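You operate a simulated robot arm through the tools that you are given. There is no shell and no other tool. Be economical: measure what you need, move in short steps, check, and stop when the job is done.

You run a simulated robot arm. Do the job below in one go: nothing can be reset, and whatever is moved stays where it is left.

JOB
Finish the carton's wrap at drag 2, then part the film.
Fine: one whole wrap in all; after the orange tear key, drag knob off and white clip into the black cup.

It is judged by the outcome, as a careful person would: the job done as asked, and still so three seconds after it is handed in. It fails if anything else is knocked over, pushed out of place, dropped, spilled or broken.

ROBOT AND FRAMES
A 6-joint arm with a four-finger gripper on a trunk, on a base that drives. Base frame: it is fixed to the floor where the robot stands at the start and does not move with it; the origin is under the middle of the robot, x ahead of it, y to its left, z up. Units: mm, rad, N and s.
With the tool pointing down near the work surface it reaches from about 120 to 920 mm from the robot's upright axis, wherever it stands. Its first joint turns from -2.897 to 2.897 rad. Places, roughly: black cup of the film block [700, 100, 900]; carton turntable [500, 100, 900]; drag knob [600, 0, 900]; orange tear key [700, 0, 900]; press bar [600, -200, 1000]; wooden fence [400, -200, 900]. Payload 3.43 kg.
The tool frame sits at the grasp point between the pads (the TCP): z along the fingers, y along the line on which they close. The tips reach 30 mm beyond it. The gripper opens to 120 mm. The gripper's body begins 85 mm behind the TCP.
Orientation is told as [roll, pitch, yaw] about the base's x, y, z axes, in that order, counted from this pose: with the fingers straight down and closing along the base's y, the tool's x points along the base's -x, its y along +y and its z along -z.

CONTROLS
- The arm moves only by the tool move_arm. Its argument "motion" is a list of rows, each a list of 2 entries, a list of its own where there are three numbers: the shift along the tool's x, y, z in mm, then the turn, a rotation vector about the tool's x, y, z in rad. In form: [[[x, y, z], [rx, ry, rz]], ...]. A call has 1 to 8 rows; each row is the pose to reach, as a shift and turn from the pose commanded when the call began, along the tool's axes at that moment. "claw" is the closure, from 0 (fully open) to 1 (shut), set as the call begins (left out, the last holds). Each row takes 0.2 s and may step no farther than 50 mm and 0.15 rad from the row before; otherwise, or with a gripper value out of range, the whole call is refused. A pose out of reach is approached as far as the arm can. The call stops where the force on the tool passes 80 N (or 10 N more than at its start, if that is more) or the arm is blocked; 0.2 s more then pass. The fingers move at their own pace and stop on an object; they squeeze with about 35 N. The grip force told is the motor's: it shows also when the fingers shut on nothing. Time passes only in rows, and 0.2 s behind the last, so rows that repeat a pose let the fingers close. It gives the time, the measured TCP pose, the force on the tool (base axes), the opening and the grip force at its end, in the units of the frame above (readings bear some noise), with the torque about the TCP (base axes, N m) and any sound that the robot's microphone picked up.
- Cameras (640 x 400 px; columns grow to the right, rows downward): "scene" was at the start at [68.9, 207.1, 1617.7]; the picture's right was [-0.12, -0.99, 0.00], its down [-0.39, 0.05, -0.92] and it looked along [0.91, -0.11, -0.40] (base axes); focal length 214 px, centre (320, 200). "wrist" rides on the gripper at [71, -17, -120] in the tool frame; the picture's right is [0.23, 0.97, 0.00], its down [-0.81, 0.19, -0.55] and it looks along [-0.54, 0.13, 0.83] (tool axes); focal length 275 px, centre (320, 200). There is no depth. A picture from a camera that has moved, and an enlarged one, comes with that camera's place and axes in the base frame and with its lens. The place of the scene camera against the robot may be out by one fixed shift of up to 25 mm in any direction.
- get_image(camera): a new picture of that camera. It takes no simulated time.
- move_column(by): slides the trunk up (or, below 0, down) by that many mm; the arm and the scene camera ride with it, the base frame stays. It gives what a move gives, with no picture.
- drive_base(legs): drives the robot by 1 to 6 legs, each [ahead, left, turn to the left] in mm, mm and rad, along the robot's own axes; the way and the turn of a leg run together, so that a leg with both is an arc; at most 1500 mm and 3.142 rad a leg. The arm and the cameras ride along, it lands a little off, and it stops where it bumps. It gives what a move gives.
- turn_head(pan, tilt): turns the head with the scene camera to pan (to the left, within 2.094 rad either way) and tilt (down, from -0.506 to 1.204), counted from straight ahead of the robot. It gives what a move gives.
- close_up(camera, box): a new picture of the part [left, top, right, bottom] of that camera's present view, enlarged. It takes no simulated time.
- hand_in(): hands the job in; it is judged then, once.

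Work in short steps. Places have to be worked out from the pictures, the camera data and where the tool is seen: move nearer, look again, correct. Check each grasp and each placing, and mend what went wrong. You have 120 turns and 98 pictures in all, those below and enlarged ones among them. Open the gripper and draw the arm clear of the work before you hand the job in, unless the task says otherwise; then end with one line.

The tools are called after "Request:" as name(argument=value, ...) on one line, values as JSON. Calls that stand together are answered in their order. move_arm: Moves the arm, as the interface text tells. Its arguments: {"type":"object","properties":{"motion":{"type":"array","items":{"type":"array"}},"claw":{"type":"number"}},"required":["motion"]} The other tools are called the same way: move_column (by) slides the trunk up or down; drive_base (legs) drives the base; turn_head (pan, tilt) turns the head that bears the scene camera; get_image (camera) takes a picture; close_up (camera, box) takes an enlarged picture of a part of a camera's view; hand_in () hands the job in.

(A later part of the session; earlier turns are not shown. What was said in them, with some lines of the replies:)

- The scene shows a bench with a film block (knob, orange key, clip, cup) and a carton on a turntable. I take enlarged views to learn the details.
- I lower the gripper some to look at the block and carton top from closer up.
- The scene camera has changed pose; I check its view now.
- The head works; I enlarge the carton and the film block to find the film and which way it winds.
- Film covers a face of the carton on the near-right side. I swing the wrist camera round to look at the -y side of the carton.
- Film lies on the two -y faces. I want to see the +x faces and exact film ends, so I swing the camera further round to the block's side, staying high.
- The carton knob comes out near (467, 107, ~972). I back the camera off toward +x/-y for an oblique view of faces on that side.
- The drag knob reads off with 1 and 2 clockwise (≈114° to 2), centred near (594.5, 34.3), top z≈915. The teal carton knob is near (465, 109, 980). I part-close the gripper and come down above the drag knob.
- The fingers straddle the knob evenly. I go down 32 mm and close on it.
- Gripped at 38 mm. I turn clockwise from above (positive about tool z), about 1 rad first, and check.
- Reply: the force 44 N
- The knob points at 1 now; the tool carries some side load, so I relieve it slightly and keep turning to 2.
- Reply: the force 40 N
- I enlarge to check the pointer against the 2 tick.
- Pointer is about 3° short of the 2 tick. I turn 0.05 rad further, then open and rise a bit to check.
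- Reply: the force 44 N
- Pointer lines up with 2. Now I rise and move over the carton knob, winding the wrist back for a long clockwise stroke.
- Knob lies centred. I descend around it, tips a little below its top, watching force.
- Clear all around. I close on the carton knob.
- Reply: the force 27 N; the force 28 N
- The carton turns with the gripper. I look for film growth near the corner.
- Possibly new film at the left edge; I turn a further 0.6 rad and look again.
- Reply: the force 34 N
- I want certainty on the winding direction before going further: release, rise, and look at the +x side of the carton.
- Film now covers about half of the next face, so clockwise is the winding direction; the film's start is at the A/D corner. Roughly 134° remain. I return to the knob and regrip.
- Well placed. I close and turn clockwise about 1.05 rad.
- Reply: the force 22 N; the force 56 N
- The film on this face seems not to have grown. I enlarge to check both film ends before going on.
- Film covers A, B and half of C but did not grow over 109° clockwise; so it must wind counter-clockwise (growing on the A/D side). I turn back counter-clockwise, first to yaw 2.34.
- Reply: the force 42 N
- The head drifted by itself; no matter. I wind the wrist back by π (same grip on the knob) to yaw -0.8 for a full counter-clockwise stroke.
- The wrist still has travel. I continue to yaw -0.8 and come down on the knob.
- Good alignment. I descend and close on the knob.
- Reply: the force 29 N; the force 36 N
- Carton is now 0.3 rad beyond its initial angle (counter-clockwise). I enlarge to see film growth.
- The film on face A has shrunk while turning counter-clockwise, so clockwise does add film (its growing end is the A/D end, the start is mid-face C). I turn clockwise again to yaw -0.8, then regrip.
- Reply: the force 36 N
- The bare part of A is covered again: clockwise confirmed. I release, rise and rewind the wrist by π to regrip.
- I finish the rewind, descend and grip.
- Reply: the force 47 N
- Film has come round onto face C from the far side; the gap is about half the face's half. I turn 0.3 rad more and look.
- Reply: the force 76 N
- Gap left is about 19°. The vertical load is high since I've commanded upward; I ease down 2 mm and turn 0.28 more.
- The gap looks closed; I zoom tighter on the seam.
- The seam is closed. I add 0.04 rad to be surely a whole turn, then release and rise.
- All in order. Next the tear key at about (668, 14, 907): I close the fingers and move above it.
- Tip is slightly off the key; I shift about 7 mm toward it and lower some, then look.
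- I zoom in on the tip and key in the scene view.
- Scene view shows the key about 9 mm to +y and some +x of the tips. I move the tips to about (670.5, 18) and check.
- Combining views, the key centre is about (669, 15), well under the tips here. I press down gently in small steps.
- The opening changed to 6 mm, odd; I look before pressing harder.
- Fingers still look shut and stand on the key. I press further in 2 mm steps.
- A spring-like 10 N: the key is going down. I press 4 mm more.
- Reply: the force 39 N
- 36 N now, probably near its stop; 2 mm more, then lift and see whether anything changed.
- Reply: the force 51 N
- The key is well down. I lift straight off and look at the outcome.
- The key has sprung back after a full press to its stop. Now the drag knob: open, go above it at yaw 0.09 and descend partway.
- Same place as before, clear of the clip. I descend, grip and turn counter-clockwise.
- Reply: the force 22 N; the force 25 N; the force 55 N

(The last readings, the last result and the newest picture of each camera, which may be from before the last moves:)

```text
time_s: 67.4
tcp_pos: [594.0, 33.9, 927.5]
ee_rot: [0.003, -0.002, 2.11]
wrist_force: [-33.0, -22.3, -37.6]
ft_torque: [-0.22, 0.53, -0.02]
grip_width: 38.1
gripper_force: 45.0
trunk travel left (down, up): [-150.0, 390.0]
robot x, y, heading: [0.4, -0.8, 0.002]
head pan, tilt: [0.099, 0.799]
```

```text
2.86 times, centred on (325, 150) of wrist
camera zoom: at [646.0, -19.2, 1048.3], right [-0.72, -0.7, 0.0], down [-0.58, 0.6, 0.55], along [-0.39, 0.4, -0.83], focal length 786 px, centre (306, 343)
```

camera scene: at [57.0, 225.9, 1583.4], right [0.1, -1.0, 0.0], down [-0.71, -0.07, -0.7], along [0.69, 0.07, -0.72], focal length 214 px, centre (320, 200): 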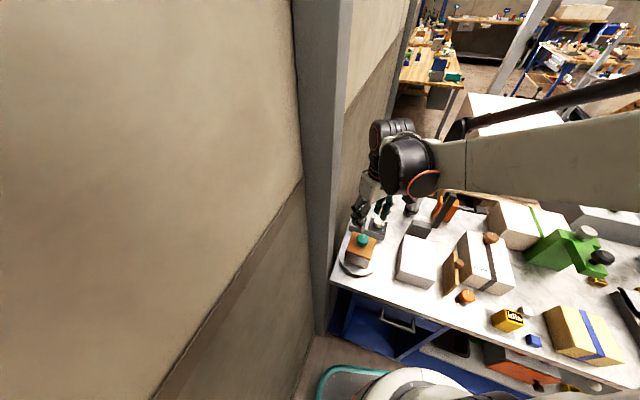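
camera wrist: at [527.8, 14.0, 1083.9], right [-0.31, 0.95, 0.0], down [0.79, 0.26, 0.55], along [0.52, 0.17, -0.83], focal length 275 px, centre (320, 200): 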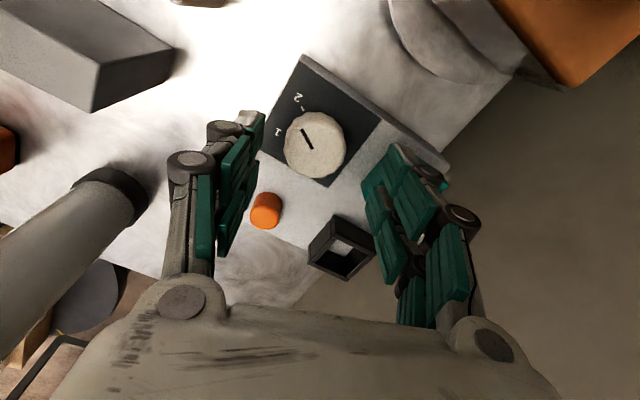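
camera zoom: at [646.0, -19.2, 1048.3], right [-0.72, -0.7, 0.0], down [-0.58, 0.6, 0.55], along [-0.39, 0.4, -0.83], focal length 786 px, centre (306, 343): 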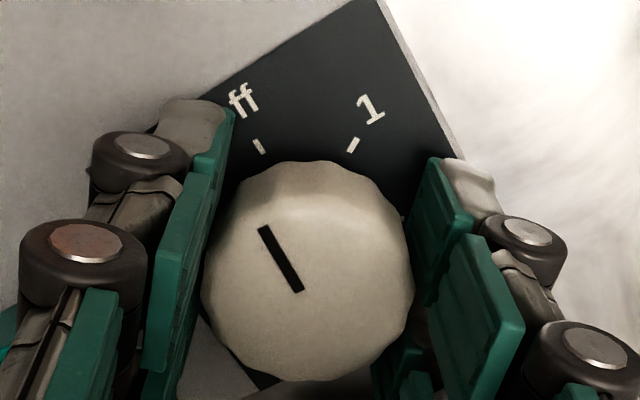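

Pointer is within 2–4° of off; I turn 0.05 rad more, open, and lift to check.

Request:
move_arm(motion=[[[0, 0, 0], [0, 0, -0.05]], [[0, 0, 0], [0, 0, -0.05]]])

Request:
move_arm(motion=[[[0, 0, 0], [0, 0, 0]], [[0, 0, 0], [0, 0, 0]], [[0, 0, -40], [0, 0, 0]], [[0, 0, -80], [0, 0, 0]], [[0, 0, -120], [0, 0, 0]]], claw=0.42)

Request:
get_image(camera="wrist")

Request:
close_up(camera="wrist", box=[190, 40, 350, 170])

```text
time_s: 68.0
tcp_pos: [594.7, 33.0, 928.1]
ee_rot: [0.001, -0.002, 2.158]
wrist_force: [-35.6, -21.5, -35.6]
ft_torque: [-0.25, 0.54, -0.02]
grip_width: 38.1
gripper_force: 45.6
trunk travel left (down, up): [-150.0, 390.0]
robot x, y, heading: [2.3, -1.3, -0.001]
head pan, tilt: [0.099, 0.799]
```

```text
time_s: 69.2
tcp_pos: [599.0, 34.7, 1049.4]
ee_rot: [0.002, 0.001, 2.157]
wrist_force: [0.2, -0.8, -0.4]
ft_torque: [-0.03, 0.01, 0.01]
grip_width: 69.8
gripper_force: 0.1
trunk travel left (down, up): [-150.0, 390.0]
robot x, y, heading: [0.1, -1.3, -0.003]
head pan, tilt: [0.099, 0.799]
```

```text
28 pictures are left
camera wrist: at [652.5, -15.3, 1170.4], right [-0.68, -0.73, 0.0], down [-0.61, 0.57, 0.55], along [-0.4, 0.38, -0.83], focal length 275 px, centre (320, 200)
```

wrist: 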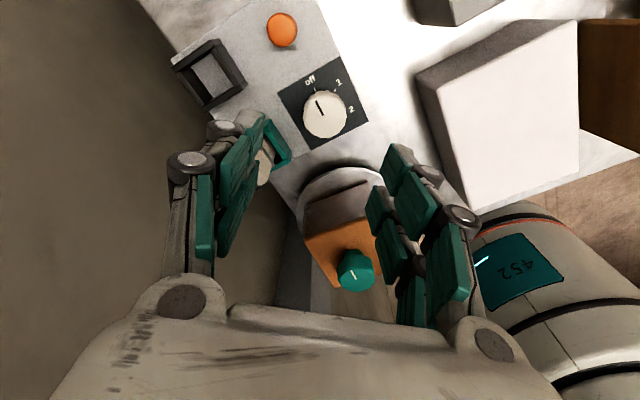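

```text
3.08 times, centred on (270, 105) of wrist
camera zoom: at [652.5, -15.3, 1170.4], right [-0.68, -0.73, 0.0], down [-0.61, 0.57, 0.55], along [-0.4, 0.38, -0.83], focal length 847 px, centre (474, 492)
```

zoom: 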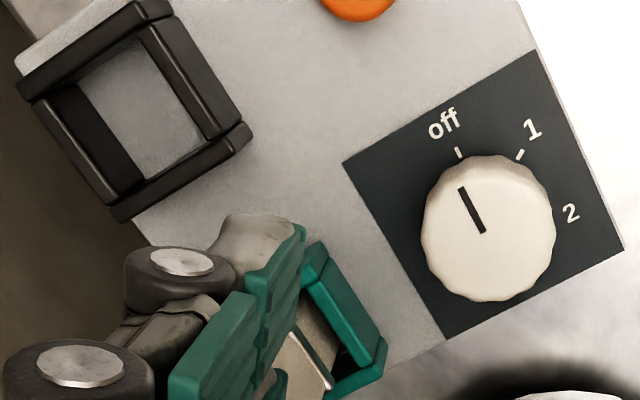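

Drag knob reads off again. Now the white clip, standing in the teal holder near (607, 107, top 957). I go above it with yaw 1.31 (aligned to the block) for a close look.

Request:
move_arm(motion=[[[-10, -8, 0], [0, 0, 0.14]], [[-20, -16, 0], [0, 0, 0.28]], [[-30, -24, 0], [0, 0, 0.42]], [[-40, -32, 0], [0, 0, 0.56]], [[-48, -40, 0], [0, 0, 0.7]], [[-56, -46.8, 0], [0, 0, 0.847]]])

Request:
close_up(camera="wrist", box=[180, 40, 440, 220])

```text
time_s: 70.6
tcp_pos: [604.3, 107.4, 1047.7]
ee_rot: [0.001, -0.001, 1.307]
wrist_force: [-0.1, -0.1, 0.7]
ft_torque: [-0.01, 0.0, 0.0]
grip_width: 69.6
gripper_force: 0.1
trunk travel left (down, up): [-150.0, 390.0]
robot x, y, heading: [-1.9, -0.8, 0.004]
head pan, tilt: [0.099, 0.799]
```

```text
2.22 times, centred on (310, 130) of wrist
camera zoom: at [602.4, 34.0, 1168.3], right [-1.0, 0.03, 0.0], down [0.03, 0.83, 0.55], along [0.02, 0.55, -0.83], focal length 612 px, centre (342, 356)
```

zoom: 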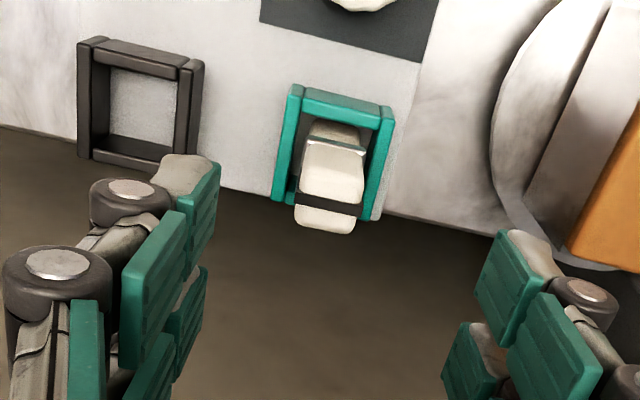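

The clip is clear: it stands in the holder, about 24 mm across x. I shift 4 mm +x, descend to put the tips ~30 mm below its top, and look.

Request:
move_arm(motion=[[[-1.6, -3.7, 30], [0, 0, 0]], [[-1.6, -3.7, 60], [0, 0, 0]], [[-1.6, -3.7, 80], [0, 0, 0]], [[-1.6, -3.7, 93], [0, 0, 0]]])

Request:
get_image(camera="wrist")

Request:
close_up(camera="scene", box=[340, 180, 400, 240])

```text
time_s: 71.6
tcp_pos: [609.4, 106.7, 953.3]
ee_rot: [0.0, 0.0, 1.308]
wrist_force: [-0.1, 0.8, 1.3]
ft_torque: [0.0, 0.06, 0.0]
grip_width: 69.7
gripper_force: 0.1
trunk travel left (down, up): [-150.0, 390.0]
robot x, y, heading: [-1.8, 2.8, 0.002]
head pan, tilt: [0.099, 0.799]
```

```text
25 pictures are left
camera wrist: at [606.9, 33.4, 1074.1], right [-1.0, 0.03, 0.0], down [0.02, 0.83, 0.55], along [0.02, 0.55, -0.83], focal length 275 px, centre (320, 200)
```

wrist: 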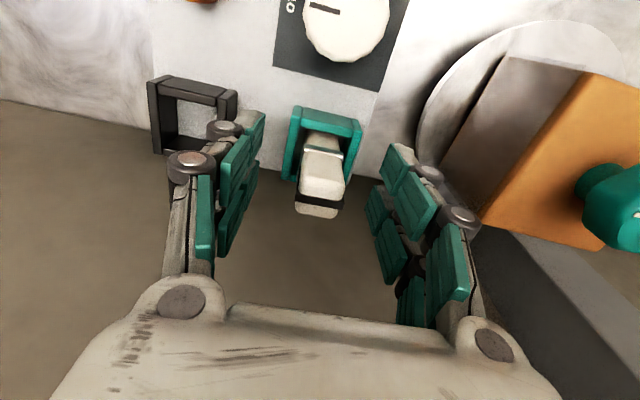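

```text
6.67 times, centred on (370, 210) of scene
camera zoom: at [57.4, 226.0, 1583.3], right [0.1, -1.0, 0.0], down [-0.71, -0.07, -0.7], along [0.69, 0.07, -0.72], focal length 1430 px, centre (-13, 133)
```

zoom: 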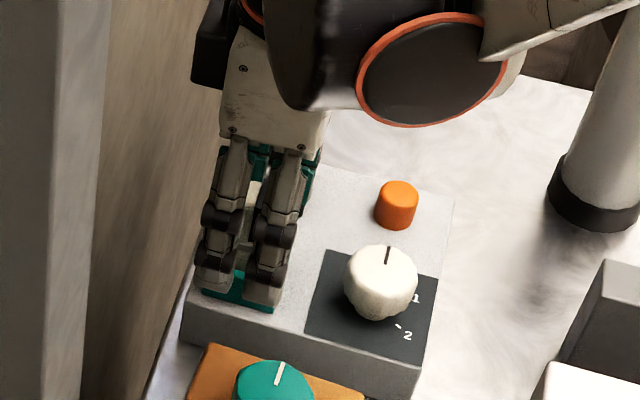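

The clip lies about 5 mm further to +y than the TCP; I correct that and close.

Request:
move_arm(motion=[[[-5, 0, 0], [0, 0, 0]]])

Request:
move_arm(motion=[[[0, 0, 0], [0, 0, 0]], [[0, 0, 0], [0, 0, 0]], [[0, 0, 0], [0, 0, 0]], [[0, 0, 0], [0, 0, 0]]], claw=1)

Request:
get_image(camera="wrist")

```text
time_s: 72.0
tcp_pos: [608.8, 112.5, 954.1]
ee_rot: [-0.001, -0.001, 1.31]
wrist_force: [0.0, 0.5, -0.1]
ft_torque: [0.0, 0.02, 0.02]
grip_width: 69.7
gripper_force: 0.0
trunk travel left (down, up): [-150.0, 390.0]
robot x, y, heading: [0.0, 1.6, 0.001]
head pan, tilt: [0.099, 0.799]
```

```text
time_s: 73.0
tcp_pos: [610.9, 111.5, 954.0]
ee_rot: [0.0, 0.0, 1.311]
wrist_force: [0.0, -0.1, 0.5]
ft_torque: [-0.01, 0.02, 0.02]
grip_width: 20.8
gripper_force: 35.3
trunk travel left (down, up): [-150.0, 390.0]
robot x, y, heading: [1.4, -0.3, 0.0]
head pan, tilt: [0.099, 0.799]
```

```text
23 pictures are left
camera wrist: at [607.8, 38.0, 1075.3], right [-1.0, 0.03, 0.0], down [0.02, 0.83, 0.55], along [0.02, 0.55, -0.83], focal length 275 px, centre (320, 200)
```

wrist: 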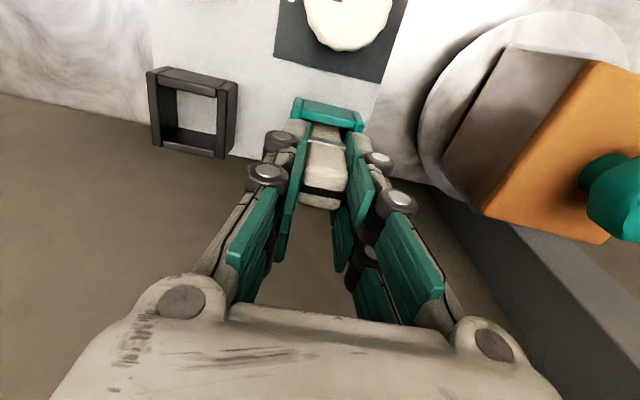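

Gripped at 20.8 mm. I lift the clip 60 mm and check it comes along.

Request:
move_arm(motion=[[[0, 0, -15], [0, 0, 0]], [[0, 0, -30], [0, 0, 0]], [[0, 0, -50], [0, 0, 0]], [[0, 0, -70], [0, 0, 0]]])

Request:
get_image(camera="wrist")

Request:
close_up(camera="scene", box=[340, 180, 400, 240])

```text
time_s: 74.0
tcp_pos: [608.8, 114.5, 1025.6]
ee_rot: [0.0, 0.0, 1.311]
wrist_force: [-0.1, 0.3, -0.8]
ft_torque: [0.0, -0.01, 0.02]
grip_width: 20.9
gripper_force: 34.9
trunk travel left (down, up): [-150.0, 390.0]
robot x, y, heading: [-2.5, -0.5, -0.002]
head pan, tilt: [0.099, 0.799]
```

```text
22 pictures are left
camera wrist: at [606.3, 40.1, 1146.1], right [-1.0, 0.03, 0.0], down [0.02, 0.83, 0.55], along [0.02, 0.55, -0.83], focal length 275 px, centre (320, 200)
```

wrist: 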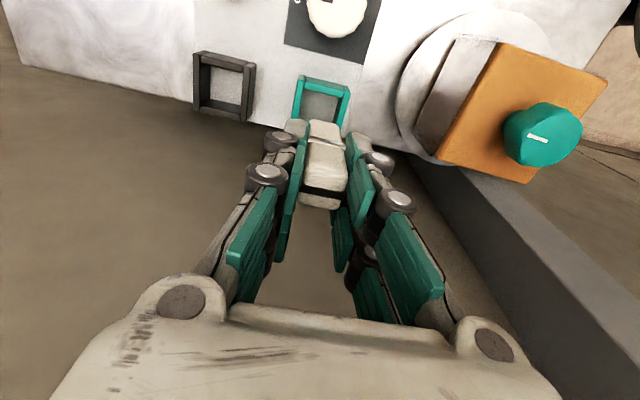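

```text
6.67 times, centred on (370, 210) of scene
camera zoom: at [57.1, 226.0, 1583.4], right [0.1, -1.0, 0.0], down [-0.71, -0.07, -0.7], along [0.69, 0.07, -0.72], focal length 1430 px, centre (-13, 133)
```

zoom: 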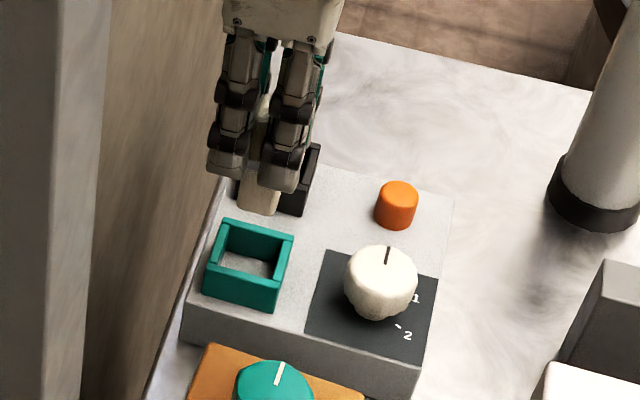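

The clip is out and held upright. I carry it 81.6 mm along the block to above the cup and lower partway.

Request:
move_arm(motion=[[[-0.5, -40, 0], [0, 0, 0]], [[-0.9, -81.6, 0], [0, 0, 0]], [[-0.9, -81.6, 15], [0, 0, 0]], [[-0.9, -81.6, 27], [0, 0, 0]]])

Request:
get_image(camera="wrist")

Request:
close_up(camera="scene", box=[350, 180, 400, 230])

```text
time_s: 75.0
tcp_pos: [688.7, 94.2, 996.5]
ee_rot: [0.0, -0.001, 1.312]
wrist_force: [0.0, -0.2, -1.1]
ft_torque: [-0.01, -0.04, -0.02]
grip_width: 20.9
gripper_force: 35.0
trunk travel left (down, up): [-150.0, 390.0]
robot x, y, heading: [1.8, -3.1, -0.0]
head pan, tilt: [0.099, 0.799]
```

```text
20 pictures are left
camera wrist: at [686.7, 19.6, 1117.5], right [-1.0, 0.03, 0.0], down [0.02, 0.83, 0.55], along [0.02, 0.55, -0.83], focal length 275 px, centre (320, 200)
```

wrist: 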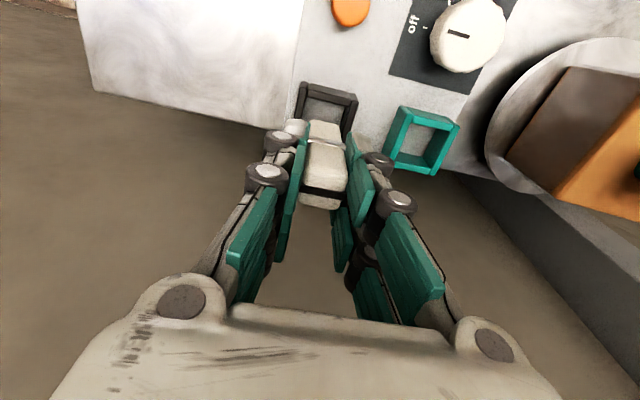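

```text
8.00 times, centred on (375, 205) of scene
camera zoom: at [57.2, 226.1, 1583.3], right [0.1, -1.0, 0.0], down [-0.71, -0.07, -0.7], along [0.69, 0.07, -0.72], focal length 1716 px, centre (-120, 160)
```

zoom: 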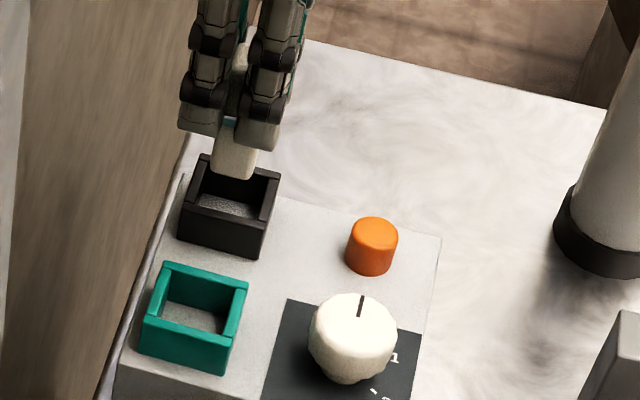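

The clip is over the cup. I lower slowly into it.

Request:
move_arm(motion=[[[0, 0, 12], [0, 0, 0]], [[0, 0, 22], [0, 0, 0]], [[0, 0, 30], [0, 0, 0]]])

Request:
close_up(camera="scene", box=[350, 180, 400, 230])

Request:
close_up(camera="wrist", box=[250, 60, 410, 220])

```text
time_s: 75.8
tcp_pos: [689.0, 93.5, 965.8]
ee_rot: [0.0, -0.001, 1.311]
wrist_force: [-0.8, -0.3, 0.3]
ft_torque: [0.02, 0.01, -0.03]
grip_width: 21.0
gripper_force: 35.3
trunk travel left (down, up): [-150.0, 390.0]
robot x, y, heading: [-0.3, -0.9, -0.003]
head pan, tilt: [0.099, 0.799]
```

```text
8.00 times, centred on (375, 205) of scene
camera zoom: at [57.5, 226.0, 1583.3], right [0.1, -1.0, 0.0], down [-0.71, -0.07, -0.7], along [0.69, 0.07, -0.72], focal length 1716 px, centre (-120, 160)
```

zoom: 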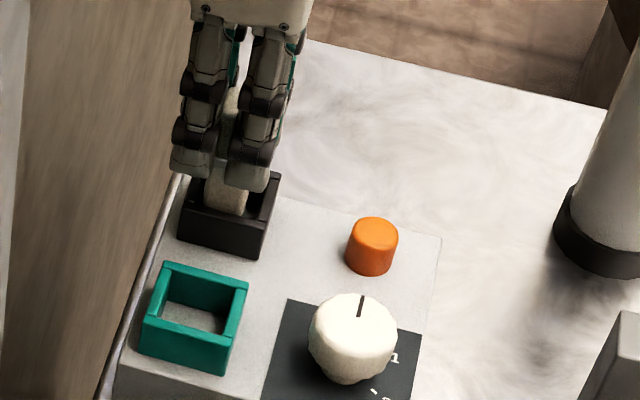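

```text
2.50 times, centred on (330, 140) of wrist
camera zoom: at [687.8, 19.8, 1086.9], right [-1.0, 0.03, 0.0], down [0.02, 0.83, 0.55], along [0.02, 0.55, -0.83], focal length 688 px, centre (295, 350)
```

zoom: 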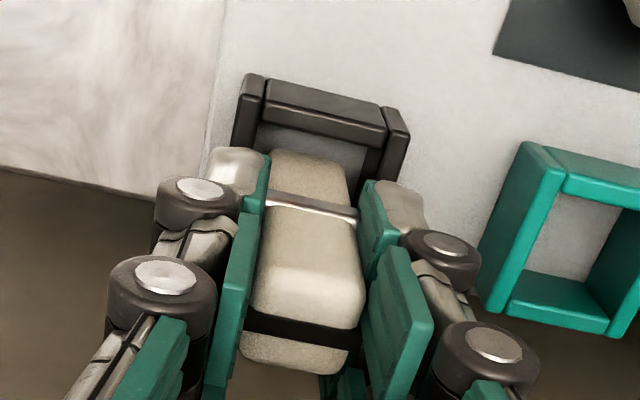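

The clip's foot is inside the cup, no contact. I lower the last ~12 mm.

Request:
move_arm(motion=[[[0, 0, 6], [0, 0, 0]], [[0, 0, 10], [0, 0, 0]], [[0, 0, 12.5], [0, 0, 0]]])

```text
time_s: 76.6
tcp_pos: [690.8, 92.9, 953.6]
ee_rot: [0.0, 0.001, 1.311]
wrist_force: [2.4, 0.8, 12.9]
ft_torque: [0.01, -0.18, 0.02]
grip_width: 21.0
gripper_force: 35.1
trunk travel left (down, up): [-150.0, 390.0]
robot x, y, heading: [2.5, 2.1, -0.005]
head pan, tilt: [0.099, 0.799]
```

Contact at 13 N: the clip stands on the cup floor. I open and rise.

Request:
move_arm(motion=[[[0, 0, -0.5], [0, 0, 0]], [[0, 0, -0.5], [0, 0, 0]], [[0, 0, -0.5], [0, 0, 0]], [[0, 0, -35], [0, 0, 0]], [[0, 0, -75], [0, 0, 0]], [[0, 0, -110], [0, 0, 0]]], claw=0.5)

Request:
get_image(camera="wrist")

Request:
close_up(camera="scene", box=[330, 180, 420, 280])

```text
time_s: 78.0
tcp_pos: [687.9, 94.2, 1066.2]
ee_rot: [-0.001, -0.001, 1.309]
wrist_force: [-0.2, -0.1, 0.2]
ft_torque: [-0.01, 0.02, 0.0]
grip_width: 60.1
gripper_force: 0.0
trunk travel left (down, up): [-150.0, 390.0]
robot x, y, heading: [1.5, 3.7, -0.004]
head pan, tilt: [0.099, 0.799]
```

```text
16 pictures are left
camera wrist: at [687.1, 20.4, 1185.9], right [-1.0, 0.03, 0.0], down [0.02, 0.83, 0.55], along [0.02, 0.55, -0.83], focal length 275 px, centre (320, 200)
```

wrist: 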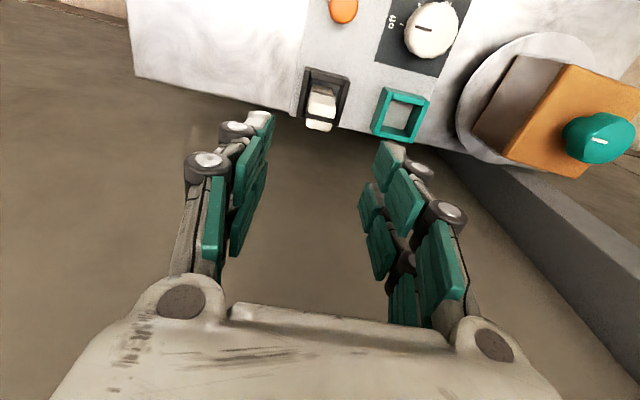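

```text
4.00 times, centred on (375, 230) of scene
camera zoom: at [57.2, 225.9, 1583.4], right [0.1, -1.0, 0.0], down [-0.71, -0.07, -0.7], along [0.69, 0.07, -0.72], focal length 858 px, centre (100, 80)
```

zoom: 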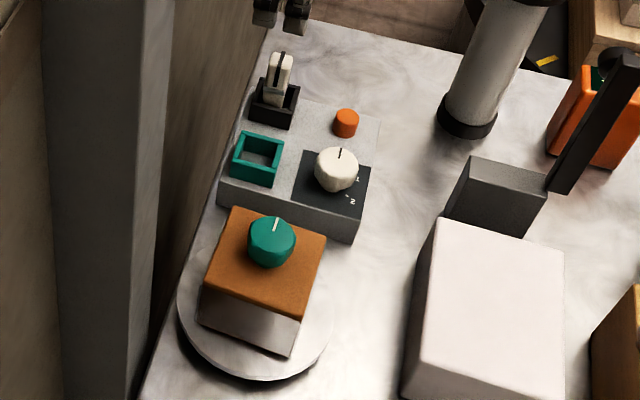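

The clip stands in the cup. I enlarge the carton to verify the finished wrap.

Request:
close_up(camera="wrist", box=[440, 20, 640, 190])

Request:
close_up(camera="scene", box=[345, 225, 385, 275])

```text
2.35 times, centred on (540, 105) of wrist
camera zoom: at [687.1, 20.4, 1185.9], right [-1.0, 0.03, 0.0], down [0.02, 0.83, 0.55], along [0.02, 0.55, -0.83], focal length 648 px, centre (-198, 424)
```

zoom: 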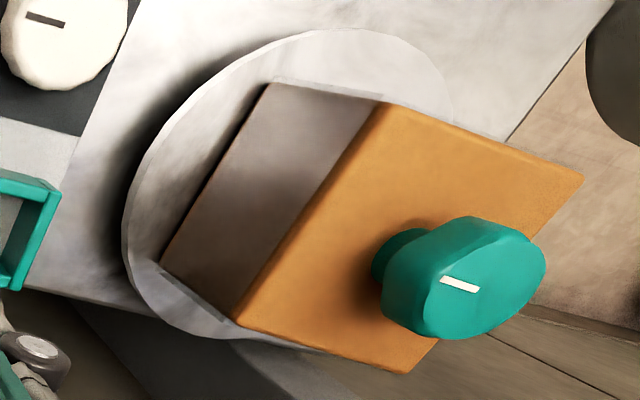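

```text
8.00 times, centred on (365, 250) of scene
camera zoom: at [57.2, 225.9, 1583.4], right [0.1, -1.0, 0.0], down [-0.71, -0.07, -0.7], along [0.69, 0.07, -0.72], focal length 1716 px, centre (-40, -200)
```

zoom: 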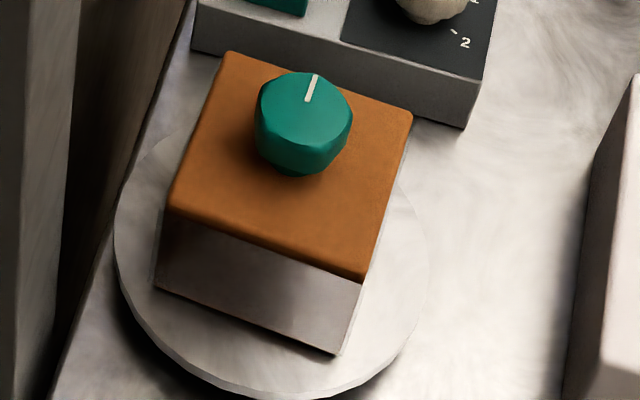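

The film closes fully around the carton, drag is off, the clip is in the cup. I open fully, raise the arm clear and take a last look.

Request:
move_arm(motion=[[[0, 0, -45], [0, 0, 0]], [[0, 0, -90], [0, 0, 0]], [[30, 20, -130], [0, 0, 0]], [[60, 40, -160], [0, 0, 0]]], claw=0)

Request:
get_image(camera="scene")

Request:
get_image(camera="wrist")

```text
refused: row 3 steps farther than a row can; nothing moved
```

```text
12 pictures are left
camera scene: at [57.2, 225.9, 1583.4], right [0.1, -1.0, 0.0], down [-0.71, -0.07, -0.7], along [0.69, 0.07, -0.72], focal length 214 px, centre (320, 200)
```

scene: 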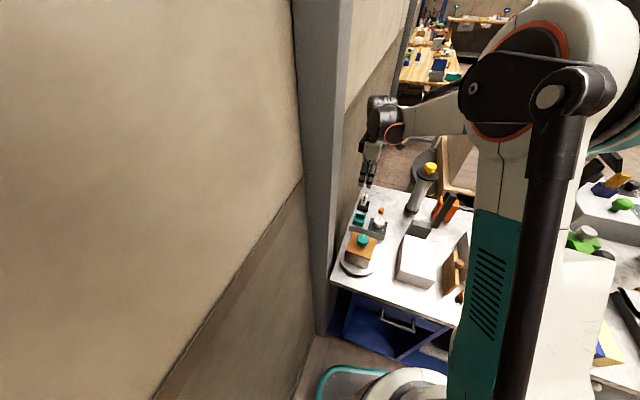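

```text
11 pictures are left
camera wrist: at [687.1, 20.4, 1185.9], right [-1.0, 0.03, 0.0], down [0.02, 0.83, 0.55], along [0.02, 0.55, -0.83], focal length 275 px, centre (320, 200)
```

wrist: 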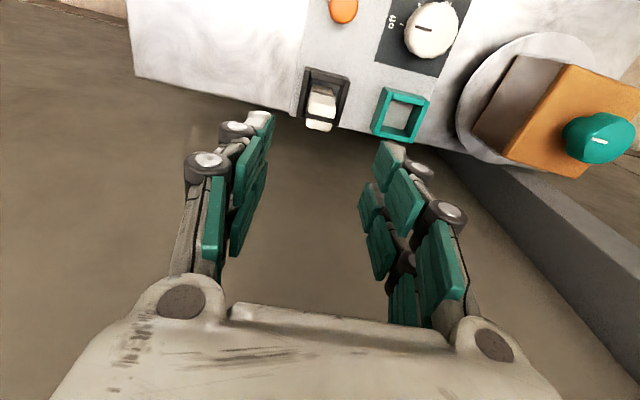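

The move was refused for too big a step; I repeat it with smaller steps, straight up.

Request:
move_arm(motion=[[[0, 0, -45], [0, 0, 0]], [[0, 0, -90], [0, 0, 0]], [[0, 0, -135], [0, 0, 0]], [[0, 0, -170], [0, 0, 0]]], claw=0)

Request:
get_image(camera="scene")

```text
time_s: 79.0
tcp_pos: [689.8, 91.7, 1235.0]
ee_rot: [0.0, -0.001, 1.312]
wrist_force: [-0.3, 0.1, 0.2]
ft_torque: [0.01, 0.01, 0.01]
grip_width: 120.0
gripper_force: 0.1
trunk travel left (down, up): [-150.0, 390.0]
robot x, y, heading: [-1.7, -1.5, -0.001]
head pan, tilt: [0.099, 0.799]
```

```text
10 pictures are left
camera scene: at [57.1, 226.0, 1583.3], right [0.1, -1.0, 0.0], down [-0.71, -0.07, -0.7], along [0.69, 0.07, -0.72], focal length 214 px, centre (320, 200)
```

scene: 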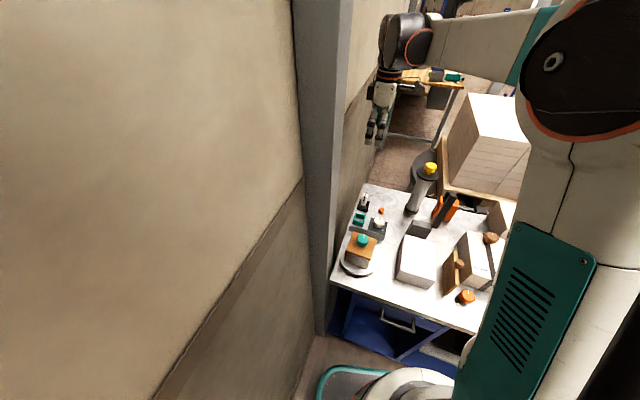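

The arm is clear, the gripper open and everything in place; I hand the job in.

Request:
hand_in()

```text
The job is handed in.
```

I handed the job in with the carton wrapped once all round at drag 2, the tear key pressed to its stop, the drag knob back at off and the white clip in the black cup. Two points: I first turned the carton partly back to find which way it winds, and no picture or sound confirmed that the film parted.
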